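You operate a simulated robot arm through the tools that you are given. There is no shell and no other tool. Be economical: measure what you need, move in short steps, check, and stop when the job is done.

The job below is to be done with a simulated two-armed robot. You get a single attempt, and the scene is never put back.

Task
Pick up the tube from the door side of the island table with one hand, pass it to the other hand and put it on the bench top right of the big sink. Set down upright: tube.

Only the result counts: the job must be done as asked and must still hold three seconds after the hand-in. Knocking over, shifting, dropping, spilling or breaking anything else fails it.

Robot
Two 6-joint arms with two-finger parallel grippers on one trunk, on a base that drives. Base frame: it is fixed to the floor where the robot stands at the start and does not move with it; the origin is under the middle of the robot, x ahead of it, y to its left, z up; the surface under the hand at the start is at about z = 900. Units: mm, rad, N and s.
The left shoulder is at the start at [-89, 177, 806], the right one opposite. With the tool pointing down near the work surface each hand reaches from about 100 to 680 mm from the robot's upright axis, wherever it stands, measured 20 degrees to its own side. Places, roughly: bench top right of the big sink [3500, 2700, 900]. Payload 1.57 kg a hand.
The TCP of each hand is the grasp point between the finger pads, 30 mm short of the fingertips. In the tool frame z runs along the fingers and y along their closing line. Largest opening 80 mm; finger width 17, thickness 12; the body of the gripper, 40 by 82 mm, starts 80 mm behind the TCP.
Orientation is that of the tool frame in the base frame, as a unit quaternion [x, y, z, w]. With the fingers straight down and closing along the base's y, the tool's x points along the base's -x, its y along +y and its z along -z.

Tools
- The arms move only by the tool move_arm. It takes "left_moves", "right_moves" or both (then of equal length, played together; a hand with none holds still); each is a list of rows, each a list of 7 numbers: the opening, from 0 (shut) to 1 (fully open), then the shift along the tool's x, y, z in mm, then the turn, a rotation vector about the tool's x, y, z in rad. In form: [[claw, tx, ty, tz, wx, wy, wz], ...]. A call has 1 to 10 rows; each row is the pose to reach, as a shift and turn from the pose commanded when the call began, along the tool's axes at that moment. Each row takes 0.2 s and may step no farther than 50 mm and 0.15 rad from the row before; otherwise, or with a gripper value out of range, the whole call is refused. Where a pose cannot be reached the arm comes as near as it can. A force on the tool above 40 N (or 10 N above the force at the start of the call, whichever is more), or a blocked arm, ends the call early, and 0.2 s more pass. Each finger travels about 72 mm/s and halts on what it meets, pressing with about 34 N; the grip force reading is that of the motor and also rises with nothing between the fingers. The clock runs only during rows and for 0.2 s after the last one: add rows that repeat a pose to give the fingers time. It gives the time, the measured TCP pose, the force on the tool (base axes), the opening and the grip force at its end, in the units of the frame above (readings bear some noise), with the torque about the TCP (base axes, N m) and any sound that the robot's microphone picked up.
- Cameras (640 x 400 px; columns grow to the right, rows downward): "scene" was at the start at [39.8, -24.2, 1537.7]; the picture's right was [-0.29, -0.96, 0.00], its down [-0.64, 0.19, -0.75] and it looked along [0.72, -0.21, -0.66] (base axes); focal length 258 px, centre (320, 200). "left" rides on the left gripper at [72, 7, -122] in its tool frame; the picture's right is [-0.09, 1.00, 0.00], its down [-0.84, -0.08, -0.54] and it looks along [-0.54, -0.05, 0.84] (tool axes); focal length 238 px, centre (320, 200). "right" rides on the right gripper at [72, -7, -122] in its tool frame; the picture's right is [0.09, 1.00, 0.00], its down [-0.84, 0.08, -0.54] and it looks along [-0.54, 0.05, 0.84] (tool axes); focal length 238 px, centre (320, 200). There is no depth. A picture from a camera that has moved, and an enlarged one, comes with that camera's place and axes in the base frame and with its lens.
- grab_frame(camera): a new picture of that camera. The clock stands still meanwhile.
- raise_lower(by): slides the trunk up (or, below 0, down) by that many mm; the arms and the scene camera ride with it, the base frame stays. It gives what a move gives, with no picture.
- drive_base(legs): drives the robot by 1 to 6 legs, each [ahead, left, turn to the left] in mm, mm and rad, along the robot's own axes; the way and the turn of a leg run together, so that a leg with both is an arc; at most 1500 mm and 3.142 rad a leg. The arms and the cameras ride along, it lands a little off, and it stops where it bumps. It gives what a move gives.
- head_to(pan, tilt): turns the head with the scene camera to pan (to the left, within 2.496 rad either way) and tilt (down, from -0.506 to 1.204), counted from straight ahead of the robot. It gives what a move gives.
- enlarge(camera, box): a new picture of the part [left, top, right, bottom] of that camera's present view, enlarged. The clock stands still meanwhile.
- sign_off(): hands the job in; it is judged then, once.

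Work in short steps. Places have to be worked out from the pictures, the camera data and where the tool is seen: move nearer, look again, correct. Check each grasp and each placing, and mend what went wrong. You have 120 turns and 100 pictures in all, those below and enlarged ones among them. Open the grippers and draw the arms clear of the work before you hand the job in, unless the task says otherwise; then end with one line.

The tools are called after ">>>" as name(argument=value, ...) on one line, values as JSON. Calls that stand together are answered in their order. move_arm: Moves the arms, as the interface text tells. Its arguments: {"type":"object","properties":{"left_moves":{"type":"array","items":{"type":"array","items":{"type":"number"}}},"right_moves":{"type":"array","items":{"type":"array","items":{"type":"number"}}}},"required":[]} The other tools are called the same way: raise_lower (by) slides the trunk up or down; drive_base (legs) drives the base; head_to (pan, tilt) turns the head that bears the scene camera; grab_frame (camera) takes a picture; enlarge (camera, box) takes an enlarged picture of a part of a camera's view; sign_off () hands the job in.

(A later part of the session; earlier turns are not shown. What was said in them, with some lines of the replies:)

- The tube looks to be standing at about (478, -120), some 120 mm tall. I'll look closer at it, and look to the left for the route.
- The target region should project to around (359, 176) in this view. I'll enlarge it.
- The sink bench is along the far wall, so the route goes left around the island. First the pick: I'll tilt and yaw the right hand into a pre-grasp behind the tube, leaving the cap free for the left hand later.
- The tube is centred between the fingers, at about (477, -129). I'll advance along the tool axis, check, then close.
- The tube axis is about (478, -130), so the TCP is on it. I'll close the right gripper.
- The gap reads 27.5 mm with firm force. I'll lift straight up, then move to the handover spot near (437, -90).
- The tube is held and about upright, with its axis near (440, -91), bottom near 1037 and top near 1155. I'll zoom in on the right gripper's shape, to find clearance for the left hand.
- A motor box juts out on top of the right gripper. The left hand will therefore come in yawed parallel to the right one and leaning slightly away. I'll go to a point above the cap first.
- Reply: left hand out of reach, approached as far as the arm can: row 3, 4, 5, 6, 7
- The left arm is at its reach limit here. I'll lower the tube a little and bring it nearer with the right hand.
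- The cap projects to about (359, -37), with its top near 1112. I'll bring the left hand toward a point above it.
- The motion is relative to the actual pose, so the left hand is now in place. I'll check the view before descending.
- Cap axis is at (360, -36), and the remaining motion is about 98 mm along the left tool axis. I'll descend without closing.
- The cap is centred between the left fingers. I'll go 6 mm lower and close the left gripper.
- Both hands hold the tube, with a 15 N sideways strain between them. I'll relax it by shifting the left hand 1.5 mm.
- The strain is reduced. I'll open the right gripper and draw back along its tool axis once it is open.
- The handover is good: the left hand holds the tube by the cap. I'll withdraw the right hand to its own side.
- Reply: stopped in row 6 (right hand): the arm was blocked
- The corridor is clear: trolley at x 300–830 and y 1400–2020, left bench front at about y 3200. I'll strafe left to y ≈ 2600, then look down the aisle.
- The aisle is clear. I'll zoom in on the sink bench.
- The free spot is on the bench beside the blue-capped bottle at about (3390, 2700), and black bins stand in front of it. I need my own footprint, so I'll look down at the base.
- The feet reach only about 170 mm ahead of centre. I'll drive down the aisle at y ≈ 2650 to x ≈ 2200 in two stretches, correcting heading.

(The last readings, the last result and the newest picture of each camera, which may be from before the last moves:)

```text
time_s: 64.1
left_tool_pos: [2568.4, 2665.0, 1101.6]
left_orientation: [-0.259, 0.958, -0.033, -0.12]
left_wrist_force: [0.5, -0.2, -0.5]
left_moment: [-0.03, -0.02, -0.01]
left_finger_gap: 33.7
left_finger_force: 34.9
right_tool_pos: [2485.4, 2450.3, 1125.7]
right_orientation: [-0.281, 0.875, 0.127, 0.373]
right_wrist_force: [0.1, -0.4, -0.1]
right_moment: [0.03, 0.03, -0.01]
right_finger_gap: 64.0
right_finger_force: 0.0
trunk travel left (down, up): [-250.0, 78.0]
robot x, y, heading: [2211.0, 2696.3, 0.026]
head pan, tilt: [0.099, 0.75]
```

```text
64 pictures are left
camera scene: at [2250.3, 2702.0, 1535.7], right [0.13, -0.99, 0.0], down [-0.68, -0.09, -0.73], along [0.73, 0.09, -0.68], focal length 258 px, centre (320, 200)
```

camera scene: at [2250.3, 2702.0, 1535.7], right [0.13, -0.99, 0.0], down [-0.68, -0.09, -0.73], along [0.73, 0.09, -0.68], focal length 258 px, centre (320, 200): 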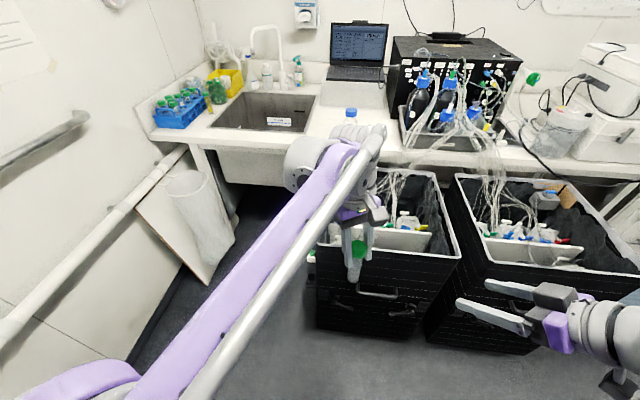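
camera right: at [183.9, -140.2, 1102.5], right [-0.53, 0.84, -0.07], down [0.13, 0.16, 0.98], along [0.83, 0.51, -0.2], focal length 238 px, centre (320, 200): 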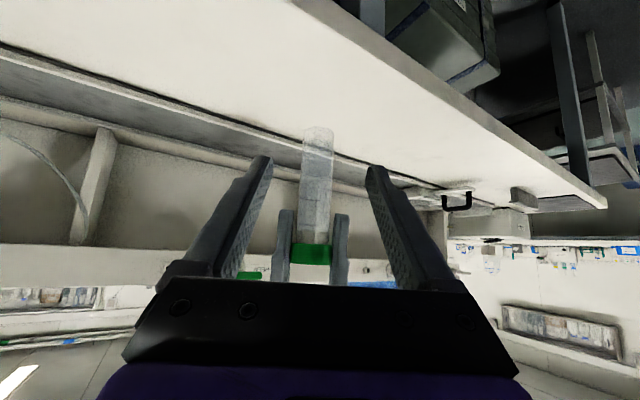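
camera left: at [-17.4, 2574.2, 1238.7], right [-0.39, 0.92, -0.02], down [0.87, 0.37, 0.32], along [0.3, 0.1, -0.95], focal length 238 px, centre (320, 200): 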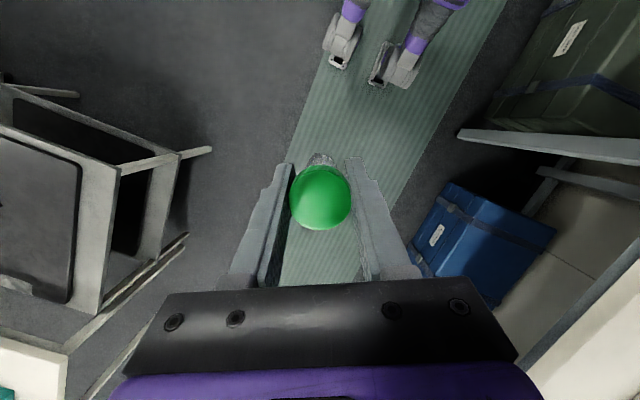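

Nearer view puts the bin's front-left corner at about (2883, 2788), the bench front near x 3240, the bottle near (3430, 2705) and the sink's right edge near y 2945. I'll go in front of the sink and turn right toward the gap between sink and bottle.

>>> drive_base(legs=[[270, 0, 0], [0, 377, 0], [350, 0, 0]])

>>> head_to(pan=-0.4, tilt=0.8)

>>> grab_frame(camera="scene")

```text
time_s: 71.4
left_tool_pos: [3180.0, 3049.5, 1102.2]
left_orientation: [-0.255, 0.959, -0.033, -0.12]
left_wrist_force: [0.3, -0.3, -0.2]
left_moment: [-0.01, 0.02, -0.02]
left_finger_gap: 33.7
left_finger_force: 34.3
right_tool_pos: [3094.9, 2836.8, 1125.5]
right_orientation: [-0.278, 0.877, 0.125, 0.373]
right_wrist_force: [0.4, 0.2, 0.5]
right_moment: [-0.02, -0.02, -0.01]
right_finger_gap: 64.2
right_finger_force: 0.2
trunk travel left (down, up): [-250.0, 78.0]
robot x, y, heading: [2820.4, 3079.6, 0.024]
head pan, tilt: [0.099, 0.75]
```

```text
time_s: 72.3
left_tool_pos: [3179.0, 3050.3, 1102.5]
left_orientation: [-0.254, 0.959, -0.032, -0.12]
left_wrist_force: [-0.2, 0.4, 0.2]
left_moment: [-0.01, -0.02, -0.01]
left_finger_gap: 33.4
left_finger_force: 33.9
right_tool_pos: [3095.1, 2835.0, 1126.2]
right_orientation: [-0.278, 0.876, 0.126, 0.373]
right_wrist_force: [-0.5, -0.7, -1.2]
right_moment: [-0.04, -0.03, -0.02]
right_finger_gap: 63.9
right_finger_force: 0.0
trunk travel left (down, up): [-250.0, 78.0]
robot x, y, heading: [2817.7, 3079.3, 0.021]
head pan, tilt: [-0.4, 0.799]
```

```text
63 pictures are left
camera scene: at [2853.6, 3050.3, 1531.8], right [-0.37, -0.93, 0.0], down [-0.67, 0.27, -0.7], along [0.65, -0.26, -0.72], focal length 258 px, centre (320, 200)
```

scene: 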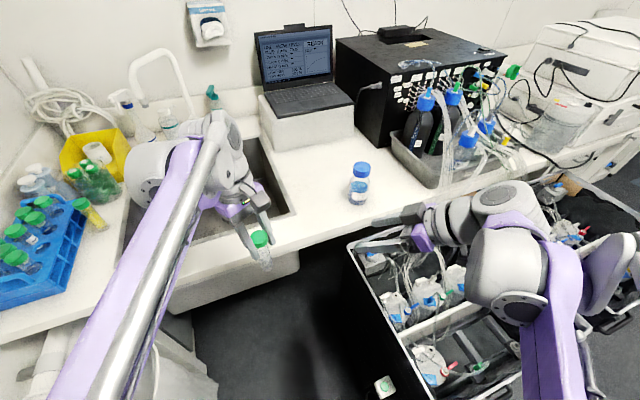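

From here: bench front x ≈ 3273, bottle ≈ (3369, 2710), sink's right edge ≈ y 2909. I choose the spot (3435, 2812) on the open bench, so I'll move 100 mm closer and turn right 0.77 rad.

>>> drive_base(legs=[[100, 0, 0], [0, 0, -0.77]])

>>> head_to(pan=0.3, tilt=0.85)

>>> grab_frame(camera="scene")

>>> grab_frame(camera="left")

```text
time_s: 75.5
left_tool_pos: [3156.8, 2810.7, 1102.9]
left_orientation: [0.122, 0.985, 0.015, -0.124]
left_wrist_force: [-0.5, -0.5, -0.3]
left_moment: [-0.03, 0.04, -0.01]
left_finger_gap: 33.4
left_finger_force: 33.7
right_tool_pos: [2945.7, 2716.6, 1126.8]
right_orientation: [0.07, 0.916, -0.023, 0.394]
right_wrist_force: [0.0, -0.2, 0.0]
right_moment: [0.0, 0.0, 0.0]
right_finger_gap: 64.0
right_finger_force: 0.1
trunk travel left (down, up): [-250.0, 78.0]
robot x, y, heading: [2918.3, 3083.7, -0.75]
head pan, tilt: [-0.4, 0.799]
```

```text
time_s: 76.5
left_tool_pos: [3155.0, 2810.1, 1100.9]
left_orientation: [0.123, 0.985, 0.015, -0.123]
left_wrist_force: [0.0, -0.4, -0.4]
left_moment: [-0.02, 0.0, 0.02]
left_finger_gap: 33.4
left_finger_force: 34.5
right_tool_pos: [2946.6, 2715.4, 1125.7]
right_orientation: [0.07, 0.917, -0.022, 0.393]
right_wrist_force: [0.1, -0.4, 0.2]
right_moment: [-0.01, 0.0, 0.01]
right_finger_gap: 63.9
right_finger_force: 0.0
trunk travel left (down, up): [-250.0, 78.0]
robot x, y, heading: [2916.6, 3080.4, -0.751]
head pan, tilt: [0.3, 0.85]
```

```text
62 pictures are left
camera scene: at [2959.4, 3076.4, 1527.7], right [-0.43, -0.9, 0.0], down [-0.68, 0.33, -0.66], along [0.59, -0.29, -0.75], focal length 258 px, centre (320, 200)
```

scene: 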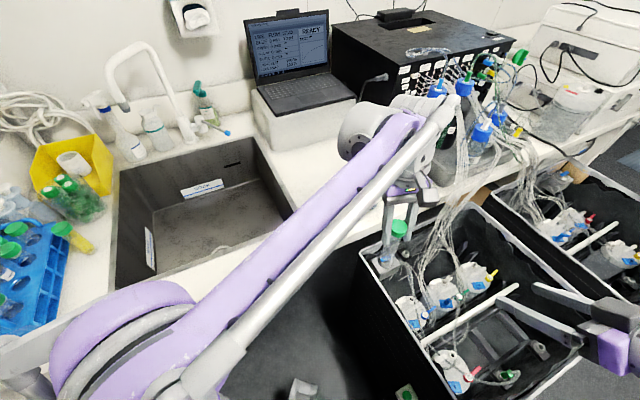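

```text
61 pictures are left
camera left: at [3119.6, 2828.3, 1238.7], right [0.33, 0.94, -0.02], down [0.9, -0.31, 0.32], along [0.29, -0.13, -0.95], focal length 238 px, centre (320, 200)
```

left: 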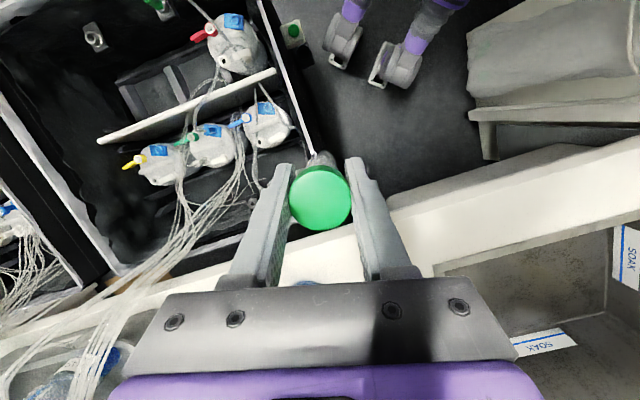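

The tube is upright in the left hand, level with the chosen y. I'll move forward (+x) half way at this height, then look.

>>> move_arm(left_moves=[[0.25, -44, 12, -11, 0, 0, 0], [0.25, -88, 24, -22, 0, 0, 0], [0.25, -131, 36, -33, 0, 0, 0], [0.25, -131, 36, -33, 0, 0, 0]])

>>> grab_frame(camera="scene")

>>> grab_frame(camera="left")

```text
time_s: 77.5
left_tool_pos: [3297.1, 2813.8, 1100.7]
left_orientation: [0.123, 0.985, 0.015, -0.123]
left_wrist_force: [0.1, 0.4, -0.1]
left_moment: [0.01, 0.01, 0.0]
left_finger_gap: 33.3
left_finger_force: 34.0
right_tool_pos: [2946.4, 2716.9, 1124.9]
right_orientation: [0.07, 0.916, -0.023, 0.394]
right_wrist_force: [0.0, -0.8, 0.4]
right_moment: [0.02, -0.02, 0.01]
right_finger_gap: 64.2
right_finger_force: 0.0
trunk travel left (down, up): [-250.0, 78.0]
robot x, y, heading: [2917.7, 3082.2, -0.751]
head pan, tilt: [0.3, 0.85]
```

```text
60 pictures are left
camera scene: at [2958.5, 3076.7, 1527.7], right [-0.43, -0.9, 0.0], down [-0.68, 0.33, -0.66], along [0.6, -0.29, -0.75], focal length 258 px, centre (320, 200)
```

scene: 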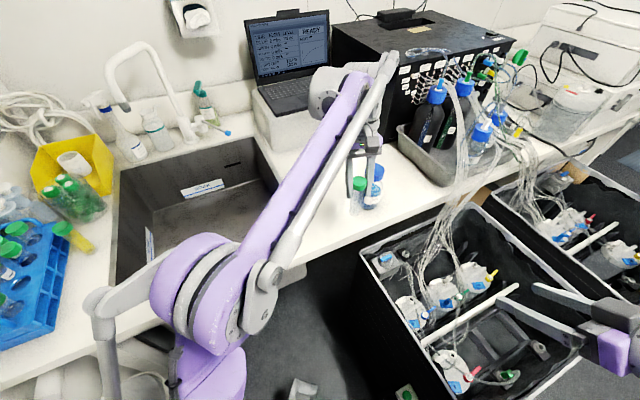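

```text
59 pictures are left
camera left: at [3260.8, 2831.4, 1238.1], right [0.33, 0.94, -0.02], down [0.9, -0.31, 0.32], along [0.29, -0.13, -0.95], focal length 238 px, centre (320, 200)
```

left: 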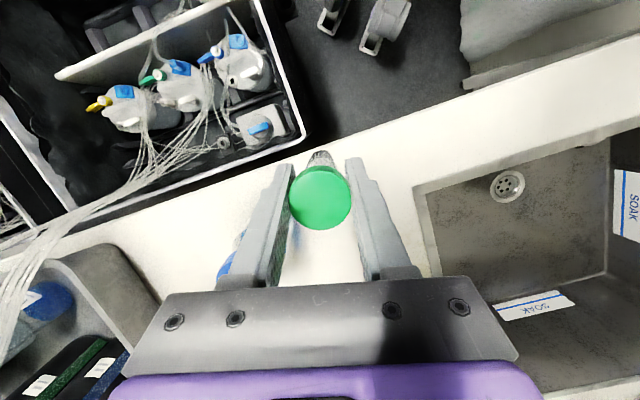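

Bottle confirmed near (3360, 2705), sink corner near (3390, 2922), bench edge near 3290. I'll continue to (3435, 2815) at the same height.

>>> move_arm(left_moves=[[0.25, -43, 12, -11, 0, 0, 0], [0.25, -86, 24, -22, 0, 0, 0], [0.25, -129, 35, -33, 0, 0, 0], [0.25, -129, 35, -33, 0, 0, 0]])

>>> grab_frame(camera="scene")

>>> grab_frame(camera="left")

```text
time_s: 78.5
left_tool_pos: [3420.0, 2825.3, 1090.4]
left_orientation: [0.123, 0.985, 0.015, -0.124]
left_wrist_force: [0.8, 0.5, -0.1]
left_moment: [-0.02, 0.02, -0.02]
left_finger_gap: 33.5
left_finger_force: 33.9
left hand out of reach, approached as far as the arm can: row 3, 4
right_tool_pos: [2947.1, 2715.1, 1125.5]
right_orientation: [0.069, 0.917, -0.023, 0.393]
right_wrist_force: [0.4, 0.2, -0.2]
right_moment: [-0.01, 0.03, 0.0]
right_finger_gap: 63.9
right_finger_force: 0.0
trunk travel left (down, up): [-250.0, 78.0]
robot x, y, heading: [2915.6, 3079.0, -0.745]
head pan, tilt: [0.3, 0.85]
```

```text
58 pictures are left
camera scene: at [2960.1, 3077.0, 1527.7], right [-0.43, -0.9, 0.0], down [-0.68, 0.33, -0.66], along [0.59, -0.29, -0.75], focal length 258 px, centre (320, 200)
```

scene: 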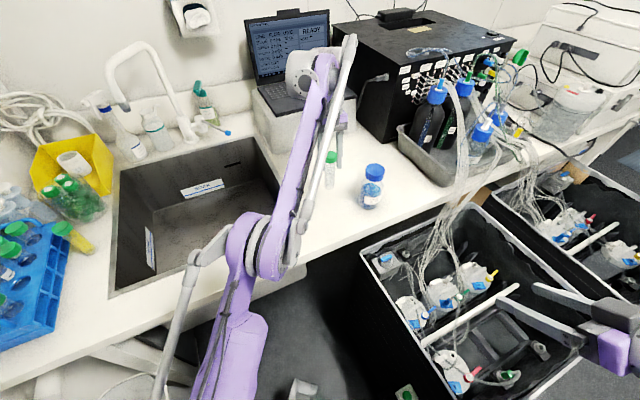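

```text
57 pictures are left
camera left: at [3385.3, 2842.1, 1227.3], right [0.33, 0.94, -0.02], down [0.9, -0.31, 0.32], along [0.29, -0.13, -0.95], focal length 238 px, centre (320, 200)
```

left: 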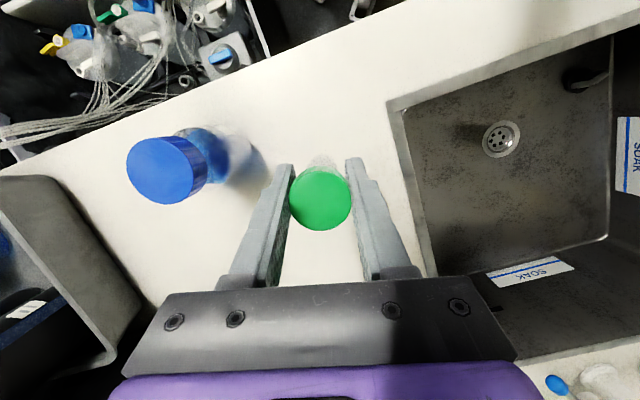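

The hand stopped at its reach limit at (3420, 2825), a good spot: about 75 mm from the sink edge and well clear of the bottle. I'll lower 60 mm and look.

>>> move_arm(left_moves=[[0.25, -5, 0, 19, 0, 0, 0], [0.25, -10, 0, 39, 0, 0, 0], [0.25, -15, 0, 58, 0, 0, 0], [0.25, -15, 0, 58, 0, 0, 0]])

>>> enlarge(camera="scene", box=[250, 100, 430, 240])

>>> grab_frame(camera="left")

```text
time_s: 79.5
left_tool_pos: [3421.6, 2824.1, 1031.0]
left_orientation: [0.123, 0.985, 0.015, -0.123]
left_wrist_force: [0.6, 0.6, -0.6]
left_moment: [0.0, 0.0, 0.01]
left_finger_gap: 33.7
left_finger_force: 33.8
right_tool_pos: [2947.5, 2716.0, 1125.2]
right_orientation: [0.07, 0.916, -0.022, 0.394]
right_wrist_force: [-0.6, -0.1, 0.7]
right_moment: [0.02, 0.0, -0.05]
right_finger_gap: 63.9
right_finger_force: 0.0
trunk travel left (down, up): [-250.0, 78.0]
robot x, y, heading: [2915.8, 3082.3, -0.746]
head pan, tilt: [0.3, 0.85]
```

```text
2.86 times, centred on (340, 170) of scene
camera zoom: at [2959.5, 3076.4, 1527.7], right [-0.43, -0.9, 0.0], down [-0.68, 0.33, -0.66], along [0.59, -0.29, -0.75], focal length 736 px, centre (263, 286)
```

zoom: 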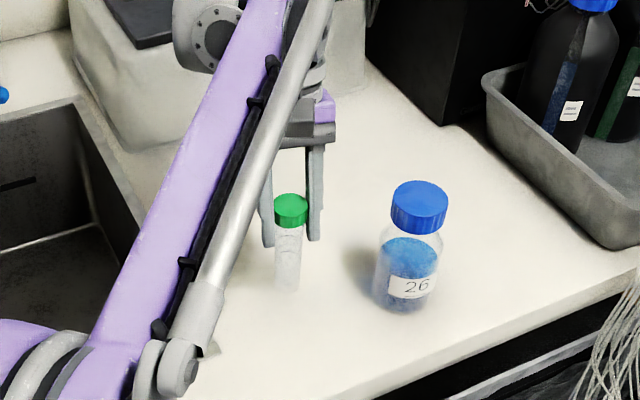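

```text
55 pictures are left
camera left: at [3385.2, 2842.2, 1168.1], right [0.33, 0.94, -0.02], down [0.9, -0.31, 0.32], along [0.29, -0.13, -0.95], focal length 238 px, centre (320, 200)
```

left: 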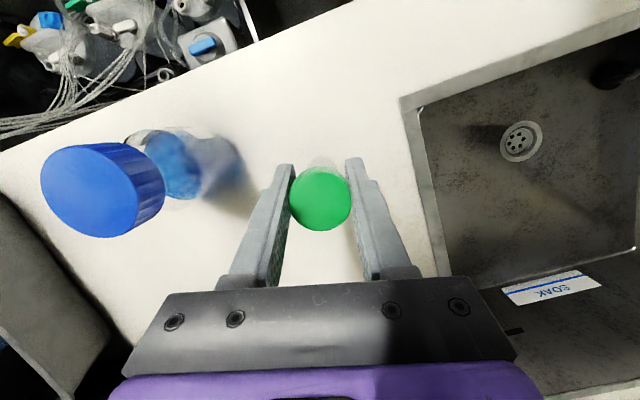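

The tube hangs upright, with roughly 26 mm to go. I'll lower 20 mm.

>>> move_arm(left_moves=[[0.25, -2.5, 0, 9.7, 0, 0, 0], [0.25, -5, 0, 19.4, 0, 0, 0], [0.25, -5, 0, 19.4, 0, 0, 0]])

>>> move_arm(left_moves=[[0.25, -0.5, 0, 2, 0, 0, 0], [0.25, -1, 0, 3, 0, 0, 0], [0.25, -1, 0, 3, 0, 0, 0]])

```text
time_s: 80.3
left_tool_pos: [3421.1, 2823.9, 1010.8]
left_orientation: [0.123, 0.985, 0.016, -0.124]
left_wrist_force: [-0.5, -0.5, -0.8]
left_moment: [0.01, -0.02, 0.0]
left_finger_gap: 33.7
left_finger_force: 34.0
right_tool_pos: [2945.5, 2714.6, 1125.3]
right_orientation: [0.071, 0.916, -0.023, 0.393]
right_wrist_force: [-0.5, 0.5, 0.2]
right_moment: [0.0, 0.03, 0.0]
right_finger_gap: 64.1
right_finger_force: 0.2
trunk travel left (down, up): [-250.0, 78.0]
robot x, y, heading: [2919.9, 3079.2, -0.751]
head pan, tilt: [0.3, 0.85]
```

```text
time_s: 81.1
left_tool_pos: [3422.3, 2823.9, 1006.4]
left_orientation: [0.122, 0.985, 0.015, -0.124]
left_wrist_force: [-0.3, -0.2, -0.6]
left_moment: [0.01, 0.01, 0.01]
left_finger_gap: 33.4
left_finger_force: 34.0
right_tool_pos: [2946.5, 2714.6, 1125.8]
right_orientation: [0.07, 0.917, -0.023, 0.393]
right_wrist_force: [-0.2, 0.0, -0.5]
right_moment: [0.01, 0.01, 0.05]
right_finger_gap: 64.0
right_finger_force: 0.1
trunk travel left (down, up): [-250.0, 78.0]
robot x, y, heading: [2919.4, 3082.2, -0.748]
head pan, tilt: [0.3, 0.85]
```

No contact yet, so I'll take 2 mm at a time.

>>> move_arm(left_moves=[[0.25, -0.5, 0, 2, 0, 0, 0], [0.25, -0.5, 0, 2, 0, 0, 0]])

>>> move_arm(left_moves=[[0.25, -0.4, 0, 1.5, 0, 0, 0], [0.25, -0.4, 0, 1.5, 0, 0, 0]])

>>> enlarge(camera="scene", box=[300, 140, 380, 200])

```text
time_s: 81.7
left_tool_pos: [3422.0, 2823.9, 1005.5]
left_orientation: [0.122, 0.985, 0.016, -0.123]
left_wrist_force: [0.3, 0.0, -0.2]
left_moment: [0.0, -0.02, 0.01]
left_finger_gap: 33.9
left_finger_force: 34.4
right_tool_pos: [2947.1, 2714.8, 1125.4]
right_orientation: [0.07, 0.916, -0.023, 0.393]
right_wrist_force: [0.0, 0.0, 0.9]
right_moment: [-0.01, -0.02, 0.01]
right_finger_gap: 64.0
right_finger_force: 0.0
trunk travel left (down, up): [-250.0, 78.0]
robot x, y, heading: [2920.7, 3083.1, -0.747]
head pan, tilt: [0.3, 0.85]
```

```text
time_s: 82.3
left_tool_pos: [3421.5, 2823.1, 1003.3]
left_orientation: [0.123, 0.985, 0.015, -0.123]
left_wrist_force: [1.4, -0.9, 5.8]
left_moment: [-0.08, -0.25, 0.03]
left_finger_gap: 33.8
left_finger_force: 33.5
right_tool_pos: [2947.6, 2715.2, 1125.3]
right_orientation: [0.069, 0.917, -0.022, 0.393]
right_wrist_force: [-0.6, 0.6, 0.0]
right_moment: [0.01, -0.05, -0.02]
right_finger_gap: 63.8
right_finger_force: 0.0
trunk travel left (down, up): [-250.0, 78.0]
robot x, y, heading: [2918.3, 3081.3, -0.752]
head pan, tilt: [0.3, 0.85]
```

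```text
6.67 times, centred on (340, 170) of scene
camera zoom: at [2959.2, 3076.6, 1527.8], right [-0.43, -0.9, 0.0], down [-0.68, 0.33, -0.66], along [0.59, -0.29, -0.75], focal length 1717 px, centre (187, 400)
```

zoom: 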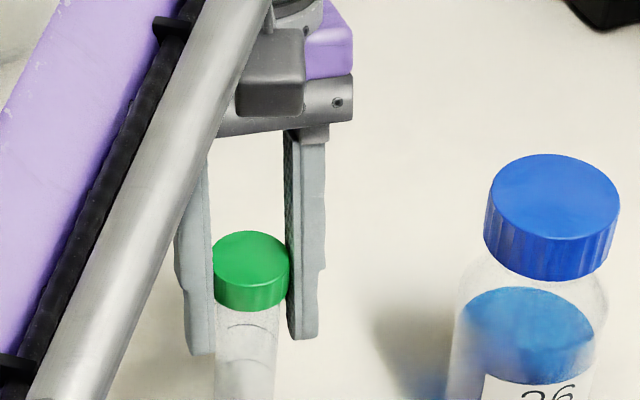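

Contact with the bench (about 6 N up). I'll open the gripper gently and hold.

>>> move_arm(left_moves=[[0.42, 0, 0, 0, 0, 0, 0], [0.45, 0, 0, 0, 0, 0, 0], [0.55, 0, 0, 0, 0, 0, 0], [0.7, 0, 0, 0, 0, 0, 0], [0.75, 0, 0, 0, 0, 0, 0], [0.75, 0, 0, 0, 0, 0, 0]])

>>> grab_frame(camera="left")

>>> enlarge(camera="scene", box=[280, 130, 400, 230])

```text
time_s: 83.7
left_tool_pos: [3421.9, 2822.2, 1003.3]
left_orientation: [0.122, 0.985, 0.015, -0.123]
left_wrist_force: [0.2, 0.5, -0.1]
left_moment: [0.03, -0.02, 0.02]
left_finger_gap: 60.3
left_finger_force: 0.0
right_tool_pos: [2946.4, 2715.6, 1126.3]
right_orientation: [0.07, 0.916, -0.023, 0.393]
right_wrist_force: [-0.2, 0.9, 0.0]
right_moment: [0.04, -0.01, 0.01]
right_finger_gap: 64.0
right_finger_force: 0.0
trunk travel left (down, up): [-250.0, 78.0]
robot x, y, heading: [2918.9, 3083.2, -0.75]
head pan, tilt: [0.3, 0.85]
```

```text
53 pictures are left
camera left: at [3385.7, 2841.2, 1140.1], right [0.33, 0.94, -0.02], down [0.9, -0.31, 0.32], along [0.29, -0.13, -0.95], focal length 238 px, centre (320, 200)
```

left: 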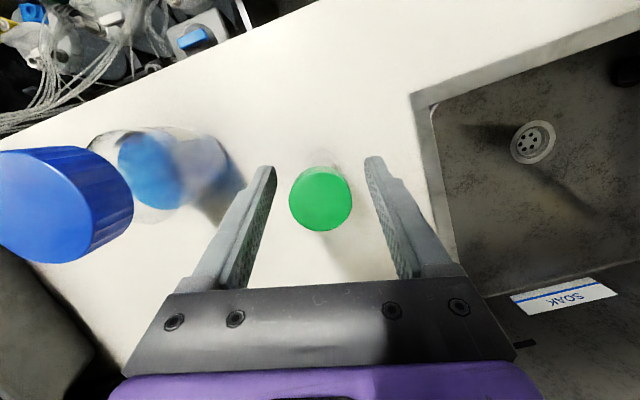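

```text
4.00 times, centred on (340, 180) of scene
camera zoom: at [2959.4, 3076.4, 1527.7], right [-0.43, -0.9, 0.0], down [-0.68, 0.33, -0.66], along [0.59, -0.29, -0.75], focal length 1030 px, centre (240, 280)
```

zoom: 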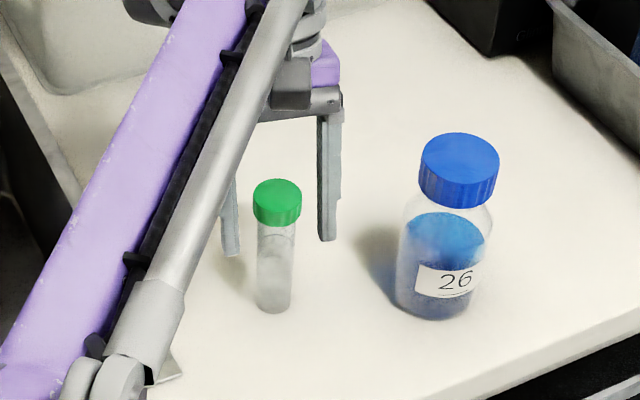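

The tube stands free and upright. I'll withdraw straight up, then back toward the robot.

>>> move_arm(left_moves=[[0.75, -5, 0, -19.4, 0, 0, 0], [0.75, 10, 0, -38.8, 0, 0, 0], [0.75, 15, 0, -58, 0, 0, 0], [0.75, 20, 0, -78, 0, 0, 0], [0.75, 62, -10, -70, 0, 0, 0], [0.75, 105, -22, -60, 0, 0, 0], [0.75, 148, -34, -50, 0, 0, 0], [0.75, 148, -34, -50, 0, 0, 0]])

>>> grab_frame(camera="scene")

>>> enlarge(camera="scene", box=[280, 130, 400, 230])

```text
time_s: 85.5
left_tool_pos: [3285.7, 2823.0, 1090.3]
left_orientation: [0.123, 0.985, 0.015, -0.124]
left_wrist_force: [0.0, -0.5, -0.3]
left_moment: [-0.02, -0.02, -0.02]
left_finger_gap: 59.9
left_finger_force: 0.1
right_tool_pos: [2948.0, 2714.2, 1125.8]
right_orientation: [0.07, 0.917, -0.023, 0.392]
right_wrist_force: [0.5, 0.4, -0.2]
right_moment: [-0.01, 0.03, 0.02]
right_finger_gap: 63.8
right_finger_force: 0.1
trunk travel left (down, up): [-250.0, 78.0]
robot x, y, heading: [2921.1, 3083.4, -0.75]
head pan, tilt: [0.3, 0.85]
```

```text
51 pictures are left
camera scene: at [2960.4, 3076.1, 1527.7], right [-0.43, -0.9, 0.0], down [-0.68, 0.33, -0.66], along [0.59, -0.29, -0.75], focal length 258 px, centre (320, 200)
```

scene: 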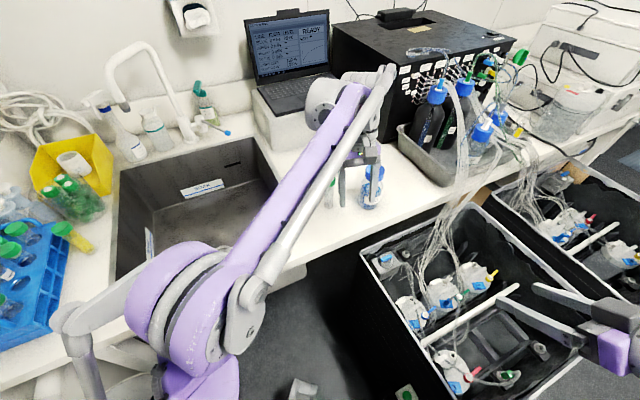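

```text
4.00 times, centred on (340, 180) of scene
camera zoom: at [2960.4, 3076.1, 1527.7], right [-0.43, -0.9, 0.0], down [-0.68, 0.33, -0.66], along [0.59, -0.29, -0.75], focal length 1030 px, centre (240, 280)
```

zoom: 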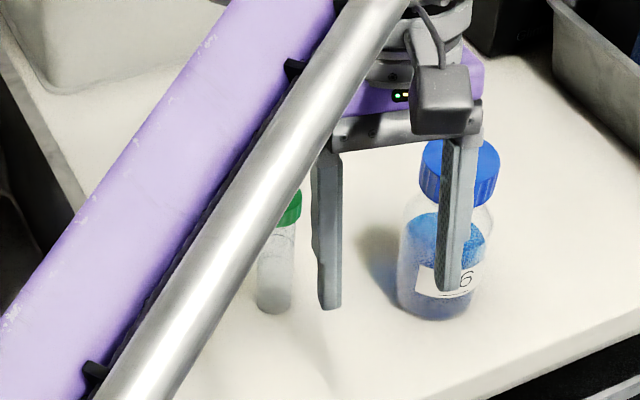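

The tube still stands and the bottle is untouched. I'll draw the left hand further back, fully off the bench, and check once more.

>>> move_arm(left_moves=[[1, 43, -12, 11, 0, 0, 0], [1, 86, -24, 15, 0, 0, 0], [1, 125, -34, 15, 0, 0, 0], [1, 125, -34, 15, 0, 0, 0]], right_moves=[[1, 0, 0, 0, 0, 0, 0], [1, 0, 0, 0, 0, 0, 0], [1, 0, 0, 0, 0, 0, 0], [1, 0, 0, 0, 0, 0, 0]])

>>> grab_frame(camera="scene")

>>> grab_frame(camera="left")

```text
time_s: 86.5
left_tool_pos: [3156.4, 2820.8, 1105.0]
left_orientation: [0.122, 0.985, 0.015, -0.123]
left_wrist_force: [0.2, 0.9, 0.2]
left_moment: [-0.02, 0.0, -0.01]
left_finger_gap: 80.3
left_finger_force: 0.0
right_tool_pos: [2947.2, 2715.5, 1125.5]
right_orientation: [0.07, 0.917, -0.022, 0.392]
right_wrist_force: [-0.3, 0.5, -0.4]
right_moment: [-0.02, -0.03, -0.03]
right_finger_gap: 79.9
right_finger_force: 0.0
trunk travel left (down, up): [-250.0, 78.0]
robot x, y, heading: [2919.9, 3082.1, -0.748]
head pan, tilt: [0.3, 0.85]
```

```text
49 pictures are left
camera scene: at [2960.0, 3076.3, 1527.7], right [-0.43, -0.9, 0.0], down [-0.68, 0.33, -0.66], along [0.59, -0.29, -0.75], focal length 258 px, centre (320, 200)
```

scene: 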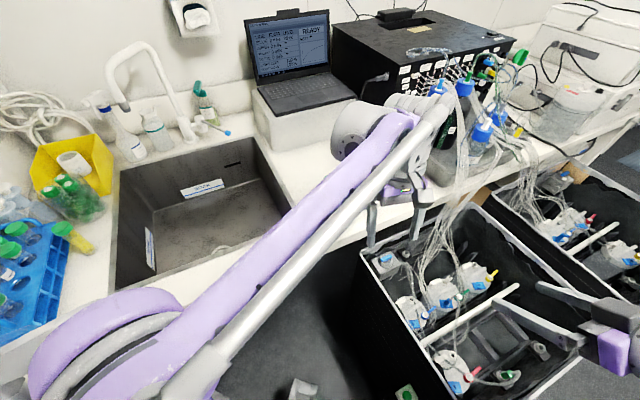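

```text
48 pictures are left
camera left: at [3120.4, 2839.0, 1242.2], right [0.33, 0.94, -0.02], down [0.9, -0.31, 0.32], along [0.29, -0.13, -0.95], focal length 238 px, centre (320, 200)
```

left: 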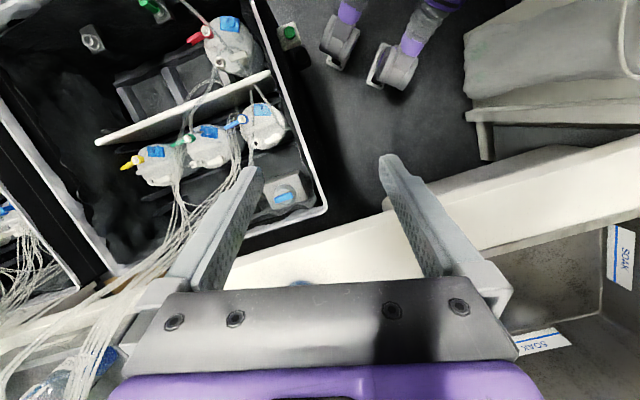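

The arm hides the tube from this angle. I'll back the base off 250 mm and take a final look.

>>> drive_base(legs=[[-250, 0, 0]])

>>> head_to(pan=0.3, tilt=0.65)

>>> grab_frame(camera="scene")

```text
time_s: 88.3
left_tool_pos: [2977.0, 2988.5, 1105.8]
left_orientation: [0.124, 0.984, 0.016, -0.123]
left_wrist_force: [0.1, 0.4, 0.1]
left_moment: [-0.01, 0.0, 0.0]
left_finger_gap: 80.0
left_finger_force: 0.0
right_tool_pos: [2764.7, 2883.6, 1125.4]
right_orientation: [0.071, 0.916, -0.023, 0.394]
right_wrist_force: [-0.1, 0.4, 0.9]
right_moment: [-0.01, -0.01, -0.01]
right_finger_gap: 80.1
right_finger_force: 0.0
trunk travel left (down, up): [-250.0, 78.0]
robot x, y, heading: [2740.1, 3247.7, -0.752]
head pan, tilt: [0.3, 0.85]
```

```text
time_s: 89.1
left_tool_pos: [2975.9, 2987.6, 1105.7]
left_orientation: [0.124, 0.984, 0.016, -0.124]
left_wrist_force: [0.1, -0.5, 0.3]
left_moment: [0.0, -0.02, -0.04]
left_finger_gap: 79.8
left_finger_force: 0.0
right_tool_pos: [2764.8, 2882.5, 1124.7]
right_orientation: [0.072, 0.917, -0.024, 0.393]
right_wrist_force: [0.0, 0.3, 1.1]
right_moment: [0.04, 0.01, -0.03]
right_finger_gap: 80.0
right_finger_force: 0.0
trunk travel left (down, up): [-250.0, 78.0]
robot x, y, heading: [2737.8, 3251.7, -0.754]
head pan, tilt: [0.3, 0.649]
```

```text
47 pictures are left
camera scene: at [2787.4, 3240.1, 1544.3], right [-0.44, -0.9, 0.0], down [-0.54, 0.26, -0.8], along [0.72, -0.35, -0.61], focal length 258 px, centre (320, 200)
```

scene: 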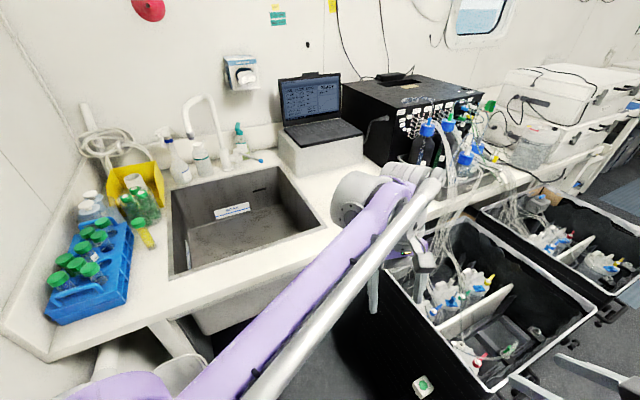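

It is still hidden by the forearm. I'll turn the base left a bit to clear the line of sight.

>>> drive_base(legs=[[0, 0, 0.5]])

>>> head_to(pan=-0.35, tilt=0.65)

>>> grab_frame(camera="scene")

```text
time_s: 90.9
left_tool_pos: [3074.1, 3137.3, 1104.7]
left_orientation: [-0.128, 0.984, -0.016, -0.123]
left_wrist_force: [-0.7, -0.4, -0.2]
left_moment: [0.01, 0.02, 0.0]
left_finger_gap: 80.1
left_finger_force: 0.1
right_tool_pos: [2943.0, 2942.9, 1126.6]
right_orientation: [-0.161, 0.905, 0.076, 0.386]
right_wrist_force: [0.6, 0.3, -0.4]
right_moment: [0.04, -0.02, -0.01]
right_finger_gap: 79.9
right_finger_force: 0.1
trunk travel left (down, up): [-250.0, 78.0]
robot x, y, heading: [2737.3, 3252.4, -0.248]
head pan, tilt: [0.3, 0.649]
```

```text
time_s: 91.9
left_tool_pos: [3073.8, 3138.1, 1105.3]
left_orientation: [-0.128, 0.984, -0.017, -0.123]
left_wrist_force: [-0.1, 0.0, -0.2]
left_moment: [0.01, 0.0, -0.02]
left_finger_gap: 79.9
left_finger_force: 0.0
right_tool_pos: [2941.7, 2942.6, 1125.7]
right_orientation: [-0.161, 0.905, 0.077, 0.387]
right_wrist_force: [-0.1, -0.3, 0.1]
right_moment: [0.0, 0.01, 0.0]
right_finger_gap: 79.9
right_finger_force: 0.0
trunk travel left (down, up): [-250.0, 78.0]
robot x, y, heading: [2741.2, 3250.3, -0.243]
head pan, tilt: [-0.351, 0.649]
```

```text
46 pictures are left
camera scene: at [2771.6, 3211.6, 1544.3], right [-0.56, -0.83, 0.0], down [-0.5, 0.34, -0.8], along [0.66, -0.44, -0.6], focal length 258 px, centre (320, 200)
```

scene: 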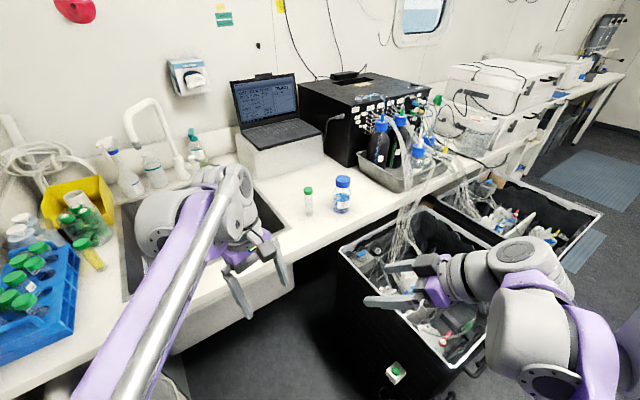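

The tube stands upright between the sink and the bottle. Nothing else has been disturbed, and both hands are open and clear, so I'm handing the job in.

>>> sign_off()

```text
The job is handed in.
```

The tube was picked up with the right hand, passed to the left, and set down upright on the bench top right of the big sink; the last picture showed it standing there with nothing else disturbed.
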